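You operate a simulated robot arm through the tools that you are given. There is no shell and no other tool. Be economical: measure what you need, move in short steps, check, and stop when the job is done.

Carry out the task below with a simulated robot arm. There is one attempt and no reset: what you move stays moved.

Task
Pull the microwave drawer open.

The check looks at the end state, three seconds after you hand in, the way a careful person would. Anything else that was tipped, shoved, dropped, spilled or broken makes it a failure.

Robot
A 7-joint arm with a two-finger parallel gripper, fixed in place. Base frame: the origin is at the foot of the arm, x ahead of it, y to its left, z up. Units: mm, rad, N and s.
Its first joint turns from -2.897 to 2.897 rad. Payload 4.4 kg.
The tool frame sits at the grasp point between the pads (the TCP): z along the fingers, y along the line on which they close. The tips reach 23 mm beyond it. The gripper opens to 94 mm. The fingers are 38 mm wide and 10 mm thick; the gripper's body (54 by 96 mm) begins 39 mm behind the TCP.
Orientation is that of the tool frame in the base frame, as a unit quaternion [x, y, z, w]. With the fingers straight down and closing along the base's y, the tool's x points along the base's -x, its y along +y and its z along -z.

Tools
- The arm moves only by the tool play_rows. Its argument "motion" is one flat list of numbers, 7 for each row, row after row: the turn, a rotation vector about the tool's x, y, z in rad, then the shift along the tool's x, y, z in mm, then the finger opening in mm, from 0 to 94. In form: [wx, wy, wz, tx, ty, tz, gripper, wx, wy, wz, tx, ty, tz, gripper, ...]. A call has 1 to 20 rows; each row is the pose to reach, as a shift and turn from the pose commanded when the call began, along the tool's axes at that moment. Rows are played at 5 a second. More than 50 mm and 0.15 rad between two rows, or a gripper value outside its range, and nothing of the call is played. A pose out of reach is approached as far as the arm can. The call stops where the force on the tool passes 40 N (or 10 N more than at its start, if that is more) or the arm is blocked; 0.2 s more then pass. Each finger travels about 72 mm/s and halts on what it meets, pressing with about 30 N; the grip force reading is that of the motor and also rises with nothing between the fingers. The clock runs only during rows and for 0.2 s after the last one: add rows that repeat a pose to give the fingers time. The reply holds the time, the measured pose of the TCP, the force on the tool along the base axes, the opening and the grip force, in the units named above and with some noise.
- Cameras (640 x 400 px; columns grow to the right, rows downward): "scene" is fixed at [42.6, -497.8, 1292.9]; the picture's right is [0.44, -0.90, 0.00], its down [-0.39, -0.19, -0.90] and it looks along [0.81, 0.39, -0.43] (base axes); focal length 347 px, centre (320, 200). "wrist" rides on the gripper at [-39, 0, -44] in the tool frame; the picture's right is [0.00, -1.00, 0.00], its down [0.97, 0.00, -0.24] and it looks along [0.24, 0.00, 0.97] (tool axes); focal length 218 px, centre (320, 200). There is no depth. A picture from a camera that has moved, and an enlarged one, comes with that camera's place and axes in the base frame and with its lens. The place of the scene camera against the robot may be out by one fixed shift of up to 12 mm in any direction.
- grab_frame(camera): a new picture of that camera. It takes no simulated time.
- enlarge(camera, box): a new picture of the part [left, top, right, bottom] of that camera's present view, enlarged. It takes no simulated time.
- finish_job(): hands the job in; it is judged then, once.

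Go step by step. Nothing tells you positions but the pictures and the camera data: compare them with the known pose of the tool, close in by small moves and look again before you grip or let go. The budget is 90 turns and 46 pictures, counting those below and the enlarged ones. Unless the task says otherwise, let go and move clear before handing in, and close with one line.

The tools are called after "Emit:" by a JSON object that holds its "name" and its "arguments". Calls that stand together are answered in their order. play_rows: Moves the arm, as the interface text tells. Its arguments: {"type":"object","properties":{"motion":{"type":"array","items":{"type":"number"}}},"required":["motion"]} The other tools are called the same way: grab_frame (camera) takes a picture; enlarge (camera, box) takes an enlarged picture of a part of a camera's view; finish_job () hands the job in.

At the start:

```text
time: 0.0
ee_pos: [873.2, -138.9, 1014.2]
orientation: [0.0, 1.0, 0.001, 0.0]
wrist_force: [0.3, -0.2, 0.4]
width: 94.1
grasp_force: 0.1
```

scene: 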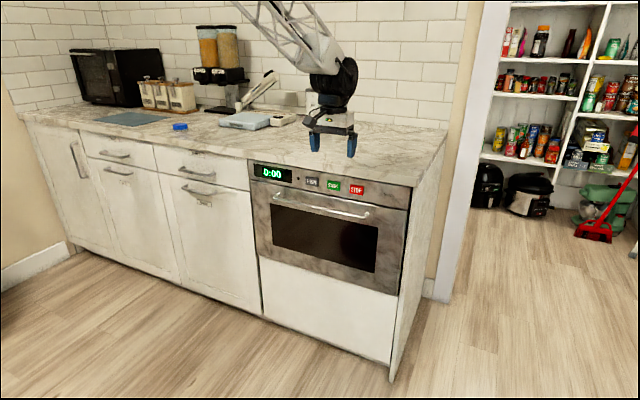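
wrist: 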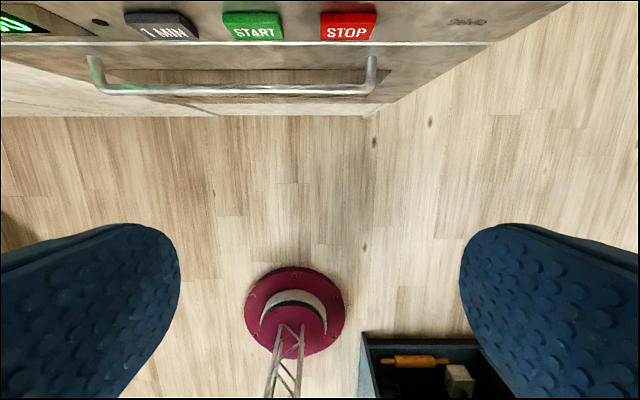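

The microwave drawer has a horizontal bar handle. From the two pictures I put it at about x≈975, y from −200 to 120, z≈780. I'll pitch the tool until the fingers point forward (+x), backing off a little as it turns.

Emit:
{"name": "play_rows", "arguments": {"motion": [0, -0.143, 0, 8, 0, 0, 94, 0, -0.286, 0, 16, 0, 0, 94, 0, -0.428, 0, 24, 0, 0, 94, 0, -0.571, 0, 32, 0, 0, 94, 0, -0.714, 0, 40, 0, 0, 90, 0, -0.857, 0, 48, 0, 0, 85, 0, -1.0, 0, 56, 0, 0, 80, 0, -1.142, 0, 64, 0, 0, 75, 0, -1.285, 0, 72, 0, 0, 70, 0, -1.428, 0, 80, 0, 0, 65, 0, -1.571, 0, 90, 0, 0, 60, 0, -1.571, 0, 90, 0, 0, 60]}}

```text
time: 2.6
ee_pos: [781.9, -138.5, 1015.2]
orientation: [0.0, 0.706, 0.0, 0.708]
wrist_force: [-0.3, 1.0, -1.0]
width: 59.9
grasp_force: 0.0
```

The tool now points forward. Next I'll lower it to about z≈800, centre it on the handle in y, and look.

Emit:
{"name": "play_rows", "arguments": {"motion": [0, 0, 0, 40, 20, 0, 60, 0, 0, 0, 80, 40, 0, 60, 0, 0, 0, 120, 60, 0, 60, 0, 0, 0, 160, 80, 0, 60, 0, 0, 0, 200, 98, 0, 60, 0, 0, 0, 200, 98, 0, 60]}}

Emit:
{"name": "grab_frame", "arguments": {"camera": "wrist"}}

Emit:
{"name": "grab_frame", "arguments": {"camera": "scene"}}

```text
time: 4.0
ee_pos: [777.5, -86.7, 816.4]
orientation: [-0.032, 0.709, 0.012, 0.705]
wrist_force: [0.9, -0.7, 0.9]
width: 60.1
grasp_force: 0.1
out of reach, approached as far as the arm can: row 2, 3, 4, 5, 6
```

```text
43 pictures are left
camera wrist: at [734.2, -89.3, 855.7], right [0.06, -1.0, 0.03], down [-0.24, -0.04, -0.97], along [0.97, 0.05, -0.25], focal length 218 px, centre (320, 200)
```

wrist: 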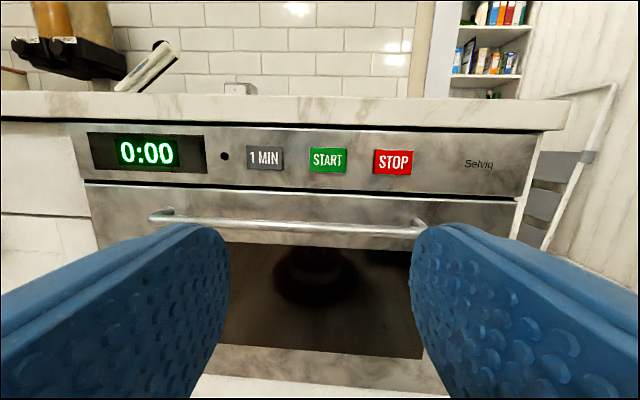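

```text
42 pictures are left
```

scene: 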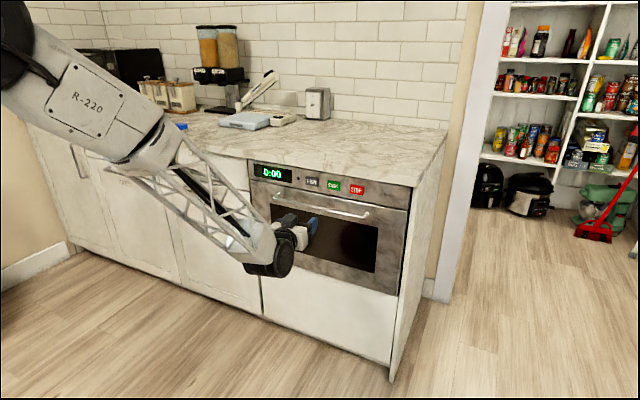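

The arm hit a limit holding the fingers horizontal this low, so I'll pitch the tool about 30° downward to relieve it. The handle is near y≈−40, z≈765–780.

Emit:
{"name": "play_rows", "arguments": {"motion": [0, 0.13, 0, 0, 0, 0, 60, 0, 0.26, 0, 0, 0, 0, 60, 0, 0.39, 0, 0, 0, 0, 60, 0, 0.52, 0, 0, 0, 0, 60, 0, 0.52, 0, 0, 0, 0, 60]}}

```text
time: 5.2
ee_pos: [778.6, -89.6, 816.3]
orientation: [-0.035, 0.867, 0.004, 0.497]
wrist_force: [0.1, -0.1, 0.3]
width: 60.0
grasp_force: 0.0
```

The pitch is done. Now I'll roll 90° so the fingers close vertically across the bar.

Emit:
{"name": "play_rows", "arguments": {"motion": [0, 0, 0.14, 0, 0, 0, 60, 0, 0, 0.28, 0, 0, 0, 60, 0, 0, 0.42, 0, 0, 0, 60, 0, 0, 0.56, 0, 0, 0, 60, 0, 0, 0.7, 0, 0, 0, 60, 0, 0, 0.84, 0, 0, 0, 60, 0, 0, 0.98, 0, 0, 0, 60, 0, 0, 1.12, 0, 0, 0, 60, 0, 0, 1.26, 0, 0, 0, 60, 0, 0, 1.4, 0, 0, 0, 60, 0, 0, 1.53, 0, 0, 0, 60, 0, 0, 1.53, 0, 0, 0, 60]}}

Emit:
{"name": "grab_frame", "arguments": {"camera": "wrist"}}

```text
time: 7.8
ee_pos: [777.1, -89.9, 817.8]
orientation: [0.575, 0.648, 0.348, 0.358]
wrist_force: [-0.8, 0.2, 0.3]
width: 60.0
grasp_force: 0.1
```

```text
41 pictures are left
camera wrist: at [742.4, -129.6, 842.7], right [-0.5, -0.1, -0.86], down [-0.29, 0.96, 0.06], along [0.82, 0.28, -0.5], focal length 218 px, centre (320, 200)
```

wrist: 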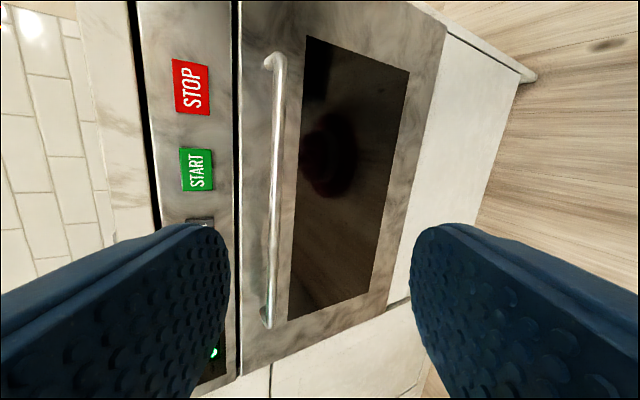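

The bar is at about x≈980, z≈761. I'll move to a standoff about 100 mm short of it along the tool axis and correct the small roll error.

Emit:
{"name": "play_rows", "arguments": {"motion": [0, -0.01, 0.025, 10, 14, 25, 60, 0, -0.02, 0.05, 20, 28, 50, 60, 0, -0.03, 0.075, 30, 42, 75, 60, 0, -0.04, 0.1, 41, 57, 101, 60, 0, -0.04, 0.1, 41, 57, 101, 60]}}

Emit:
{"name": "grab_frame", "arguments": {"camera": "wrist"}}

Emit:
{"name": "enlarge", "arguments": {"camera": "scene", "box": [200, 120, 440, 270]}}

```text
time: 9.0
ee_pos: [890.0, -38.1, 813.9]
orientation: [0.613, 0.613, 0.356, 0.349]
wrist_force: [-0.4, -0.2, 0.2]
width: 59.8
grasp_force: 0.1
```

```text
40 pictures are left
camera wrist: at [851.4, -78.4, 835.6], right [-0.5, 0.0, -0.86], down [-0.21, 0.97, 0.13], along [0.84, 0.25, -0.49], focal length 218 px, centre (320, 200)
```

wrist: 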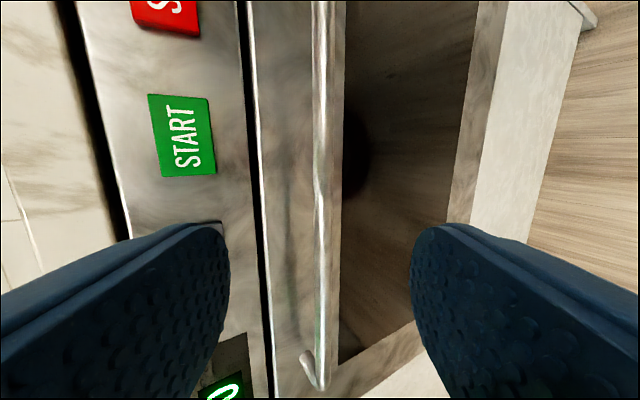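

```text
2.67 times, centred on (320, 195) of scene
camera zoom: at [42.6, -497.8, 1292.9], right [0.44, -0.9, 0.0], down [-0.39, -0.19, -0.9], along [0.81, 0.39, -0.43], focal length 926 px, centre (320, 213)
```

zoom: 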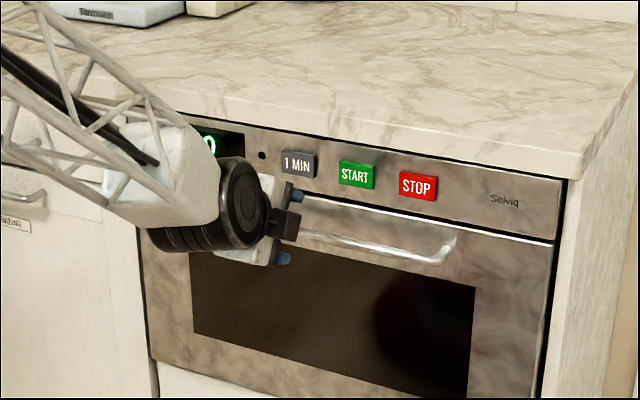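

The bar sits on the gripper's centre plane, about 95 mm ahead. The gap behind it is small, so I'll narrow the fingers and advance most of the way before looking again.

Emit:
{"name": "play_rows", "arguments": {"motion": [0, 0, 0, 0, 0, 20, 38, 0, 0, 0, 0, 0, 40, 38, 0, 0, 0, 0, 0, 55, 38, 0, 0, 0, 0, 0, 65, 38, 0, 0, 0, 0, 0, 65, 38]}}

Emit:
{"name": "grab_frame", "arguments": {"camera": "wrist"}}

Emit:
{"name": "enlarge", "arguments": {"camera": "scene", "box": [260, 160, 380, 235]}}

```text
time: 10.2
ee_pos: [945.6, -39.3, 780.5]
orientation: [0.612, 0.614, 0.357, 0.349]
wrist_force: [-0.4, 1.7, -0.3]
width: 37.9
grasp_force: 0.1
```

```text
38 pictures are left
camera wrist: at [907.7, -79.0, 803.4], right [-0.5, 0.0, -0.86], down [-0.21, 0.97, 0.13], along [0.84, 0.25, -0.49], focal length 218 px, centre (320, 200)
```

wrist: 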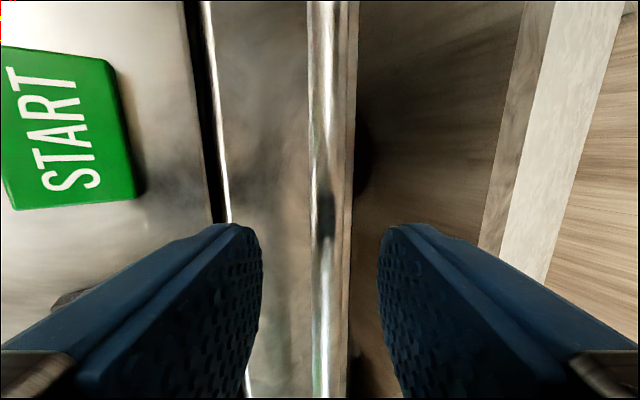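

```text
5.33 times, centred on (320, 198) of scene
camera zoom: at [42.6, -497.8, 1292.9], right [0.44, -0.9, 0.0], down [-0.39, -0.19, -0.9], along [0.81, 0.39, -0.43], focal length 1852 px, centre (320, 213)
```

zoom: 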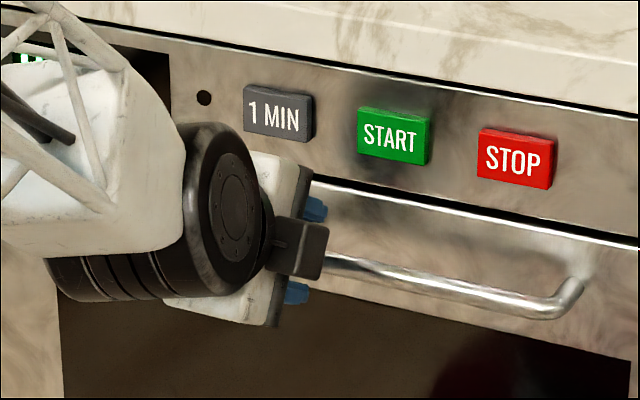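

The bar is still centred, with roughly 35 mm to go. I'll advance in small increments; the force stop will catch any contact.

Emit:
{"name": "play_rows", "arguments": {"motion": [0, 0, 0, 0, 0, 8, 38, 0, 0, 0, 0, 0, 16, 38, 0, 0, 0, 0, 0, 24, 38, 0, 0, 0, 0, 0, 24, 38]}}

Emit:
{"name": "grab_frame", "arguments": {"camera": "wrist"}}

Emit:
{"name": "enlarge", "arguments": {"camera": "scene", "box": [280, 170, 376, 230]}}

```text
time: 11.2
ee_pos: [966.7, -39.1, 768.7]
orientation: [0.611, 0.614, 0.357, 0.35]
wrist_force: [-0.1, 0.6, 0.4]
width: 38.0
grasp_force: 0.0
```

```text
36 pictures are left
camera wrist: at [928.5, -78.8, 791.7], right [-0.5, 0.0, -0.86], down [-0.21, 0.97, 0.13], along [0.84, 0.25, -0.49], focal length 218 px, centre (320, 200)
```

wrist: 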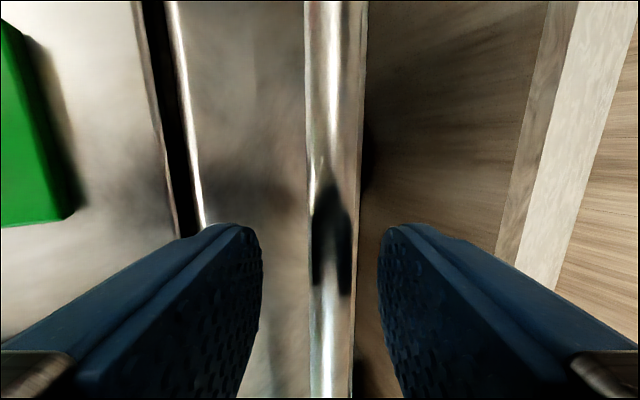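

```text
6.67 times, centred on (328, 200) of scene
camera zoom: at [42.6, -497.8, 1292.9], right [0.44, -0.9, 0.0], down [-0.39, -0.19, -0.9], along [0.81, 0.39, -0.43], focal length 2314 px, centre (267, 200)
```

zoom: 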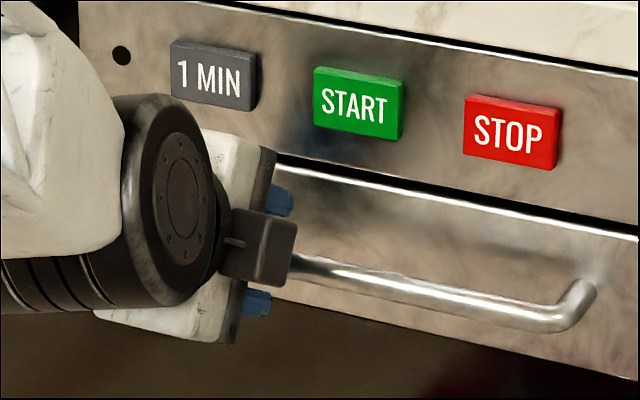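

No contact yet. The fingertips look close to the bar, so I'll advance a bit more.

Emit:
{"name": "play_rows", "arguments": {"motion": [0, 0, 0, 0, 0, 5, 38, 0, 0, 0, 0, 0, 10, 38, 0, 0, 0, 0, 0, 15, 38, 0, 0, 0, 0, 0, 15, 38]}}

Emit:
{"name": "grab_frame", "arguments": {"camera": "wrist"}}

```text
time: 12.2
ee_pos: [978.6, -39.6, 760.4]
orientation: [0.613, 0.614, 0.355, 0.35]
wrist_force: [0.0, 0.0, 0.5]
width: 38.1
grasp_force: 0.1
```

```text
34 pictures are left
camera wrist: at [941.8, -78.9, 783.8], right [-0.5, 0.0, -0.86], down [-0.21, 0.97, 0.13], along [0.84, 0.25, -0.49], focal length 218 px, centre (320, 200)
```

wrist: 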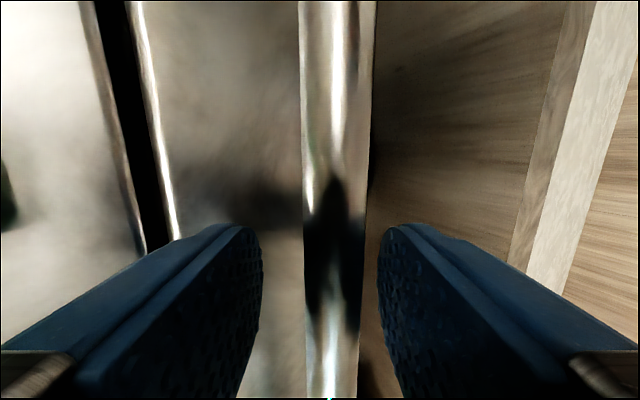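

The bar now looks to be between the pads, about 3 mm off centre. I'll shift to centre it and close.

Emit:
{"name": "play_rows", "arguments": {"motion": [0, 0, 0, 0, -3, 0, 38, 0, 0, 0, 0, -3, 0, 20, 0, 0, 0, 0, -3, 0, 5, 0, 0, 0, 0, -3, 0, 5, 0, 0, 0, 0, -3, 0, 5]}}

Emit:
{"name": "grab_frame", "arguments": {"camera": "wrist"}}

```text
time: 13.4
ee_pos: [977.6, -40.1, 758.7]
orientation: [0.612, 0.614, 0.355, 0.35]
wrist_force: [0.5, -1.0, 2.5]
width: 13.8
grasp_force: 44.8
```

```text
33 pictures are left
camera wrist: at [940.1, -79.6, 781.2], right [-0.5, 0.0, -0.86], down [-0.21, 0.97, 0.13], along [0.84, 0.25, -0.49], focal length 218 px, centre (320, 200)
```

wrist: 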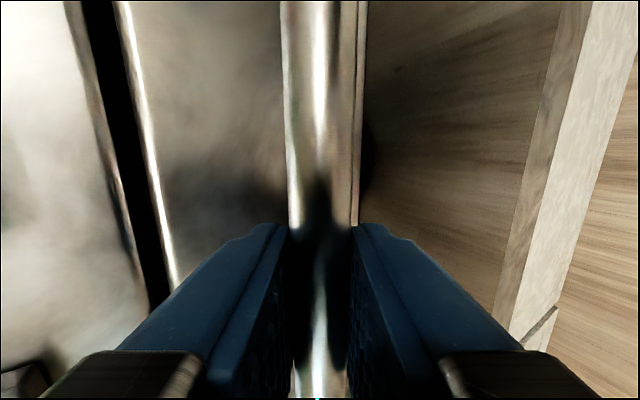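

The bar is gripped: the fingers stopped at 13.8 mm with a firm grip force. Now I'll pull straight along base −x.

Emit:
{"name": "play_rows", "arguments": {"motion": [0, 0, 0, 0, -2, -3.46, 5, 0, 0, 0, 0, -5, -8.66, 5, 0, 0, 0, 0, -10, -17.3, 5, 0, 0, 0, 0, -15, -26, 5, 0, 0, 0, 0, -20, -34.6, 5, 0, 0, 0, 0, -25, -43.3, 5, 0, 0, 0, 0, -30, -52, 5, 0, 0, 0, 0, -35, -60.6, 5, 0, 0, 0, 0, -40, -69.3, 5, 0, 0, 0, 0, -40, -69.3, 5]}}

Emit:
{"name": "grab_frame", "arguments": {"camera": "scene"}}

```text
time: 15.6
ee_pos: [898.9, -48.6, 759.4]
orientation: [0.612, 0.616, 0.356, 0.346]
wrist_force: [1.5, -2.2, -16.9]
width: 14.0
grasp_force: 45.0
out of reach, approached as far as the arm can: row 4, 5, 6, 7, 8, 9, 10
```

```text
32 pictures are left
```

scene: 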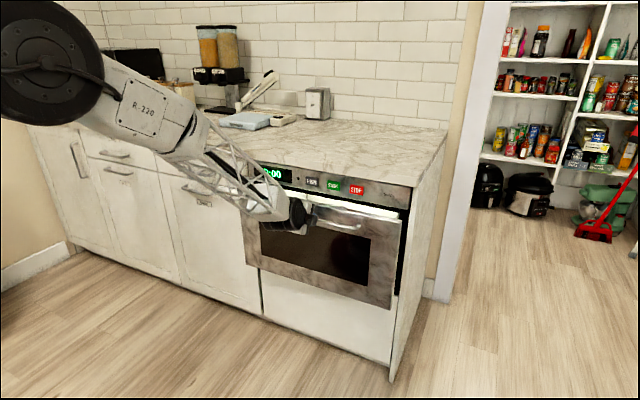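

The drawer is opening, but the arm reached its wrist limit. I'll pitch the tool steeper about the bar as I keep pulling.

Emit:
{"name": "play_rows", "arguments": {"motion": [0.1, 0, 0, 0, 0, 0, 5, 0.2, 0, 0, 0, -2, -3.5, 5, 0.28, 0, 0, 0, -5, -8.7, 5, 0.36, 0, 0, 0, -10, -17.3, 5, 0.44, 0, 0, 0, -15, -26, 5, 0.5, 0, 0, 0, -20, -34.6, 5, 0.55, 0, 0, 0, -25, -43.3, 5, 0.6, 0, 0, 0, -30, -52, 5, 0.6, 0, 0, 0, -35, -60.6, 5, 0.6, 0, 0, 0, -40, -69.3, 5, 0.6, 0, 0, 0, -40, -69.3, 5]}}

Emit:
{"name": "grab_frame", "arguments": {"camera": "scene"}}

```text
time: 16.9
ee_pos: [866.8, -47.5, 771.5]
orientation: [0.675, 0.673, 0.214, 0.213]
wrist_force: [4.6, -0.7, 3.3]
width: 13.8
grasp_force: 9.8
stopped in row 6: the force on the tool passed its limit (the readings are from after the stop); the commanded pose is now the measured one
```

```text
31 pictures are left
```

scene: 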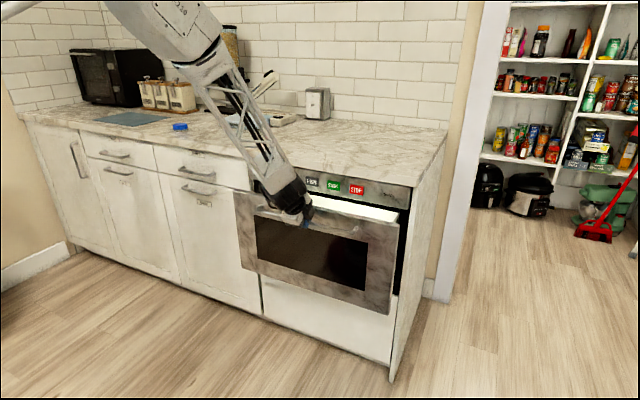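

The force limit tripped and the TCP rose 12 mm, so I need to check the grip.

Emit:
{"name": "grab_frame", "arguments": {"camera": "wrist"}}

Emit:
{"name": "enlarge", "arguments": {"camera": "scene", "box": [220, 150, 420, 275]}}

```text
30 pictures are left
camera wrist: at [841.7, -86.4, 808.5], right [-0.82, 0.0, -0.58], down [-0.14, 0.97, 0.2], along [0.56, 0.24, -0.79], focal length 218 px, centre (320, 200)
```

wrist: 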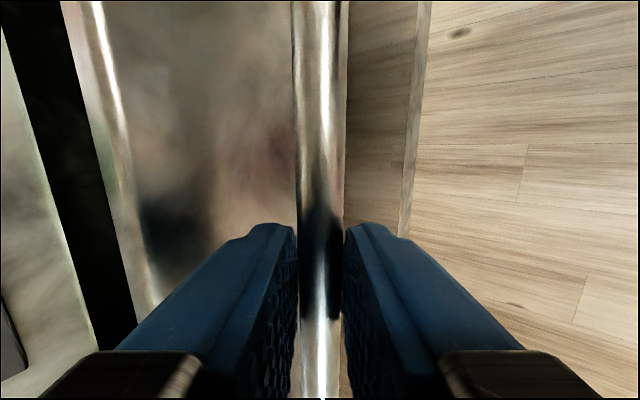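

```text
3.20 times, centred on (320, 212) of scene
camera zoom: at [42.6, -497.8, 1292.9], right [0.44, -0.9, 0.0], down [-0.39, -0.19, -0.9], along [0.81, 0.39, -0.43], focal length 1111 px, centre (320, 160)
```

zoom: 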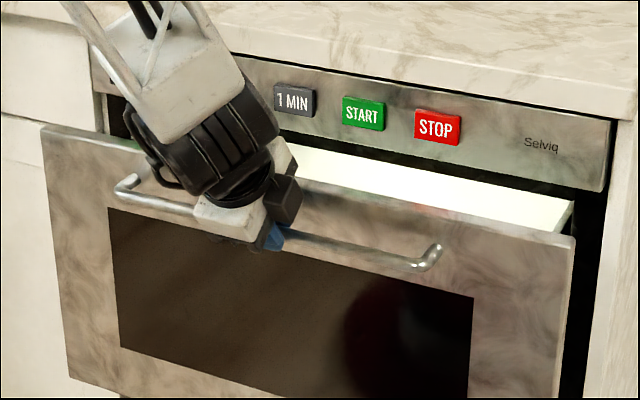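

The bar is still between the pads. I'll loosen slightly, push down a few mm, regrip and keep pulling at this pitch.

Emit:
{"name": "play_rows", "arguments": {"motion": [0, 0, 0, 0, 0, 0, 26, 0, 0, 0, 0, 0, 3, 26, 0, 0, 0, 0, 0, 7, 26, 0, 0, 0, 0, 0, 7, 5, 0, 0, 0, 0, 0, 7, 5, 0, 0, 0, 0, 0, 7, 5]}}

```text
time: 18.3
ee_pos: [871.0, -47.5, 765.9]
orientation: [0.675, 0.673, 0.214, 0.214]
wrist_force: [4.7, -1.3, 8.9]
width: 13.4
grasp_force: 45.2
```

Emit:
{"name": "play_rows", "arguments": {"motion": [0, 0, 0, 0, -4, -2.9, 5, 0, 0, 0, 0, -8, -5.7, 5, 0, 0, 0, 0, -16, -11.5, 5, 0, 0, 0, 0, -24.5, -17.2, 5, 0, 0, 0, 0, -33, -23, 5, 0, 0, 0, 0, -41, -29, 5, 0, 0, 0, 0, -49, -34.5, 5, 0, 0, 0, 0, -57, -40, 5, 0, 0, 0, 0, -65, -46, 5, 0, 0, 0, 0, -73.5, -52, 5, 0, 0, 0, 0, -82, -57.5, 5, 0, 0, 0, 0, -82, -57.5, 5]}}

Emit:
{"name": "grab_frame", "arguments": {"camera": "scene"}}

```text
time: 20.9
ee_pos: [771.3, -46.6, 765.6]
orientation: [0.675, 0.673, 0.214, 0.213]
wrist_force: [-1.9, 4.6, 18.3]
width: 13.9
grasp_force: 45.2
```

```text
28 pictures are left
```

scene: 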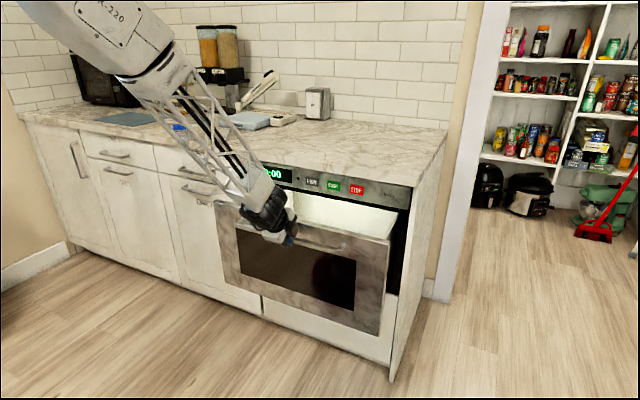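

The drawer is open about 200 mm and moving freely. I'll keep pulling toward its full travel.

Emit:
{"name": "play_rows", "arguments": {"motion": [0, 0, 0, 0, -4, -2.9, 5, 0, 0, 0, 0, -8, -5.7, 5, 0, 0, 0, 0, -16, -11.5, 5, 0, 0, 0, 0, -24.5, -17.2, 5, 0, 0, 0, 0, -33, -23, 5, 0, 0, 0, 0, -41, -29, 5, 0, 0, 0, 0, -49, -34.5, 5, 0, 0, 0, 0, -57, -40, 5, 0, 0, 0, 0, -65, -46, 5, 0, 0, 0, 0, -73.5, -52, 5, 0, 0, 0, 0, -82, -57.5, 5, 0, 0, 0, 0, -82, -57.5, 5]}}

Emit:
{"name": "grab_frame", "arguments": {"camera": "scene"}}

```text
time: 23.5
ee_pos: [670.3, -47.3, 765.9]
orientation: [0.674, 0.674, 0.214, 0.214]
wrist_force: [2.9, -16.1, 17.1]
width: 14.0
grasp_force: 45.6
```

```text
27 pictures are left
```

scene: 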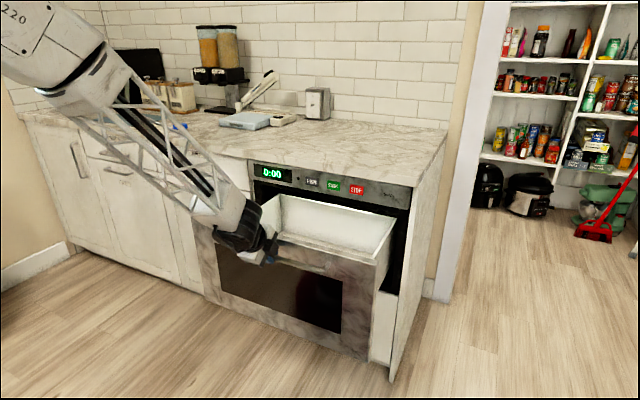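

It is about 300 mm open with no end stop yet. I'll pull further.

Emit:
{"name": "play_rows", "arguments": {"motion": [0, 0, 0, 0, -4, -2.9, 5, 0, 0, 0, 0, -8, -5.7, 5, 0, 0, 0, 0, -16, -11.5, 5, 0, 0, 0, 0, -24.5, -17.2, 5, 0, 0, 0, 0, -33, -23, 5, 0, 0, 0, 0, -41, -29, 5, 0, 0, 0, 0, -49, -34.5, 5, 0, 0, 0, 0, -57, -40, 5, 0, 0, 0, 0, -65, -46, 5, 0, 0, 0, 0, -73.5, -52, 5, 0, 0, 0, 0, -82, -57.5, 5, 0, 0, 0, 0, -82, -57.5, 5]}}

Emit:
{"name": "grab_frame", "arguments": {"camera": "scene"}}

```text
time: 25.9
ee_pos: [572.7, -45.9, 766.7]
orientation: [0.674, 0.674, 0.214, 0.215]
wrist_force: [25.9, 3.2, -17.4]
width: 13.8
grasp_force: 45.3
stopped in row 12: the force on the tool passed its limit (the readings are from after the stop); the commanded pose is now the measured one
```

```text
26 pictures are left
```

scene: 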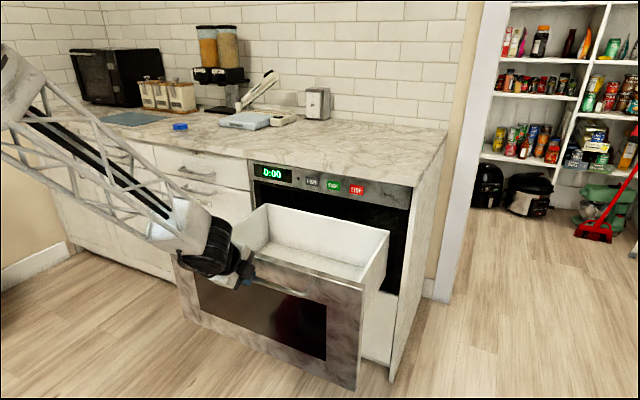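

The pull force rose at about 400 mm, so the drawer is at its end stop. I'll release and back straight out along the tool axis.

Emit:
{"name": "play_rows", "arguments": {"motion": [0, 0, 0, 0, 0, 0, 30, 0, 0, 0, 0, 0, 0, 30, 0, 0, 0, 0, 0, -10, 30, 0, 0, 0, 0, 0, -25, 30, 0, 0, 0, 0, 0, -45, 30, 0, 0, 0, 0, 0, -70, 30, 0, 0, 0, 0, 0, -100, 30, 0, 0, 0, 0, 0, -120, 30, 0, 0, 0, 0, 0, -120, 30]}}

Emit:
{"name": "grab_frame", "arguments": {"camera": "scene"}}

```text
time: 27.9
ee_pos: [501.9, -46.4, 865.1]
orientation: [0.674, 0.673, 0.215, 0.214]
wrist_force: [0.4, -0.1, 0.2]
width: 29.9
grasp_force: 0.0
```

```text
25 pictures are left
```

scene: 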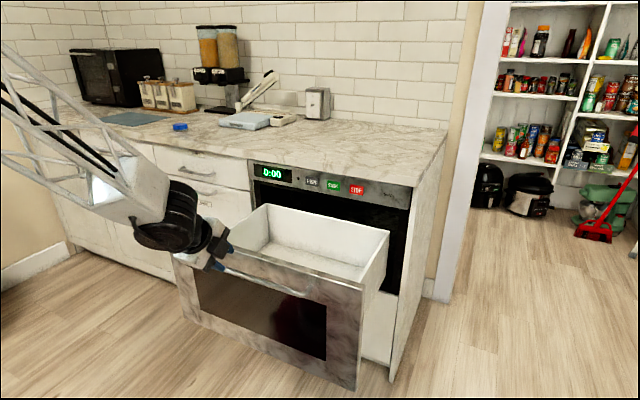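

The drawer is fully open, the gripper is clear of it, and nothing else in the scene has moved. I'm handing in.

Emit:
{"name": "finish_job", "arguments": {}}

```text
The job is handed in.
```

The microwave drawer is pulled open about 400 mm to its end stop, and the gripper has let go and moved clear.
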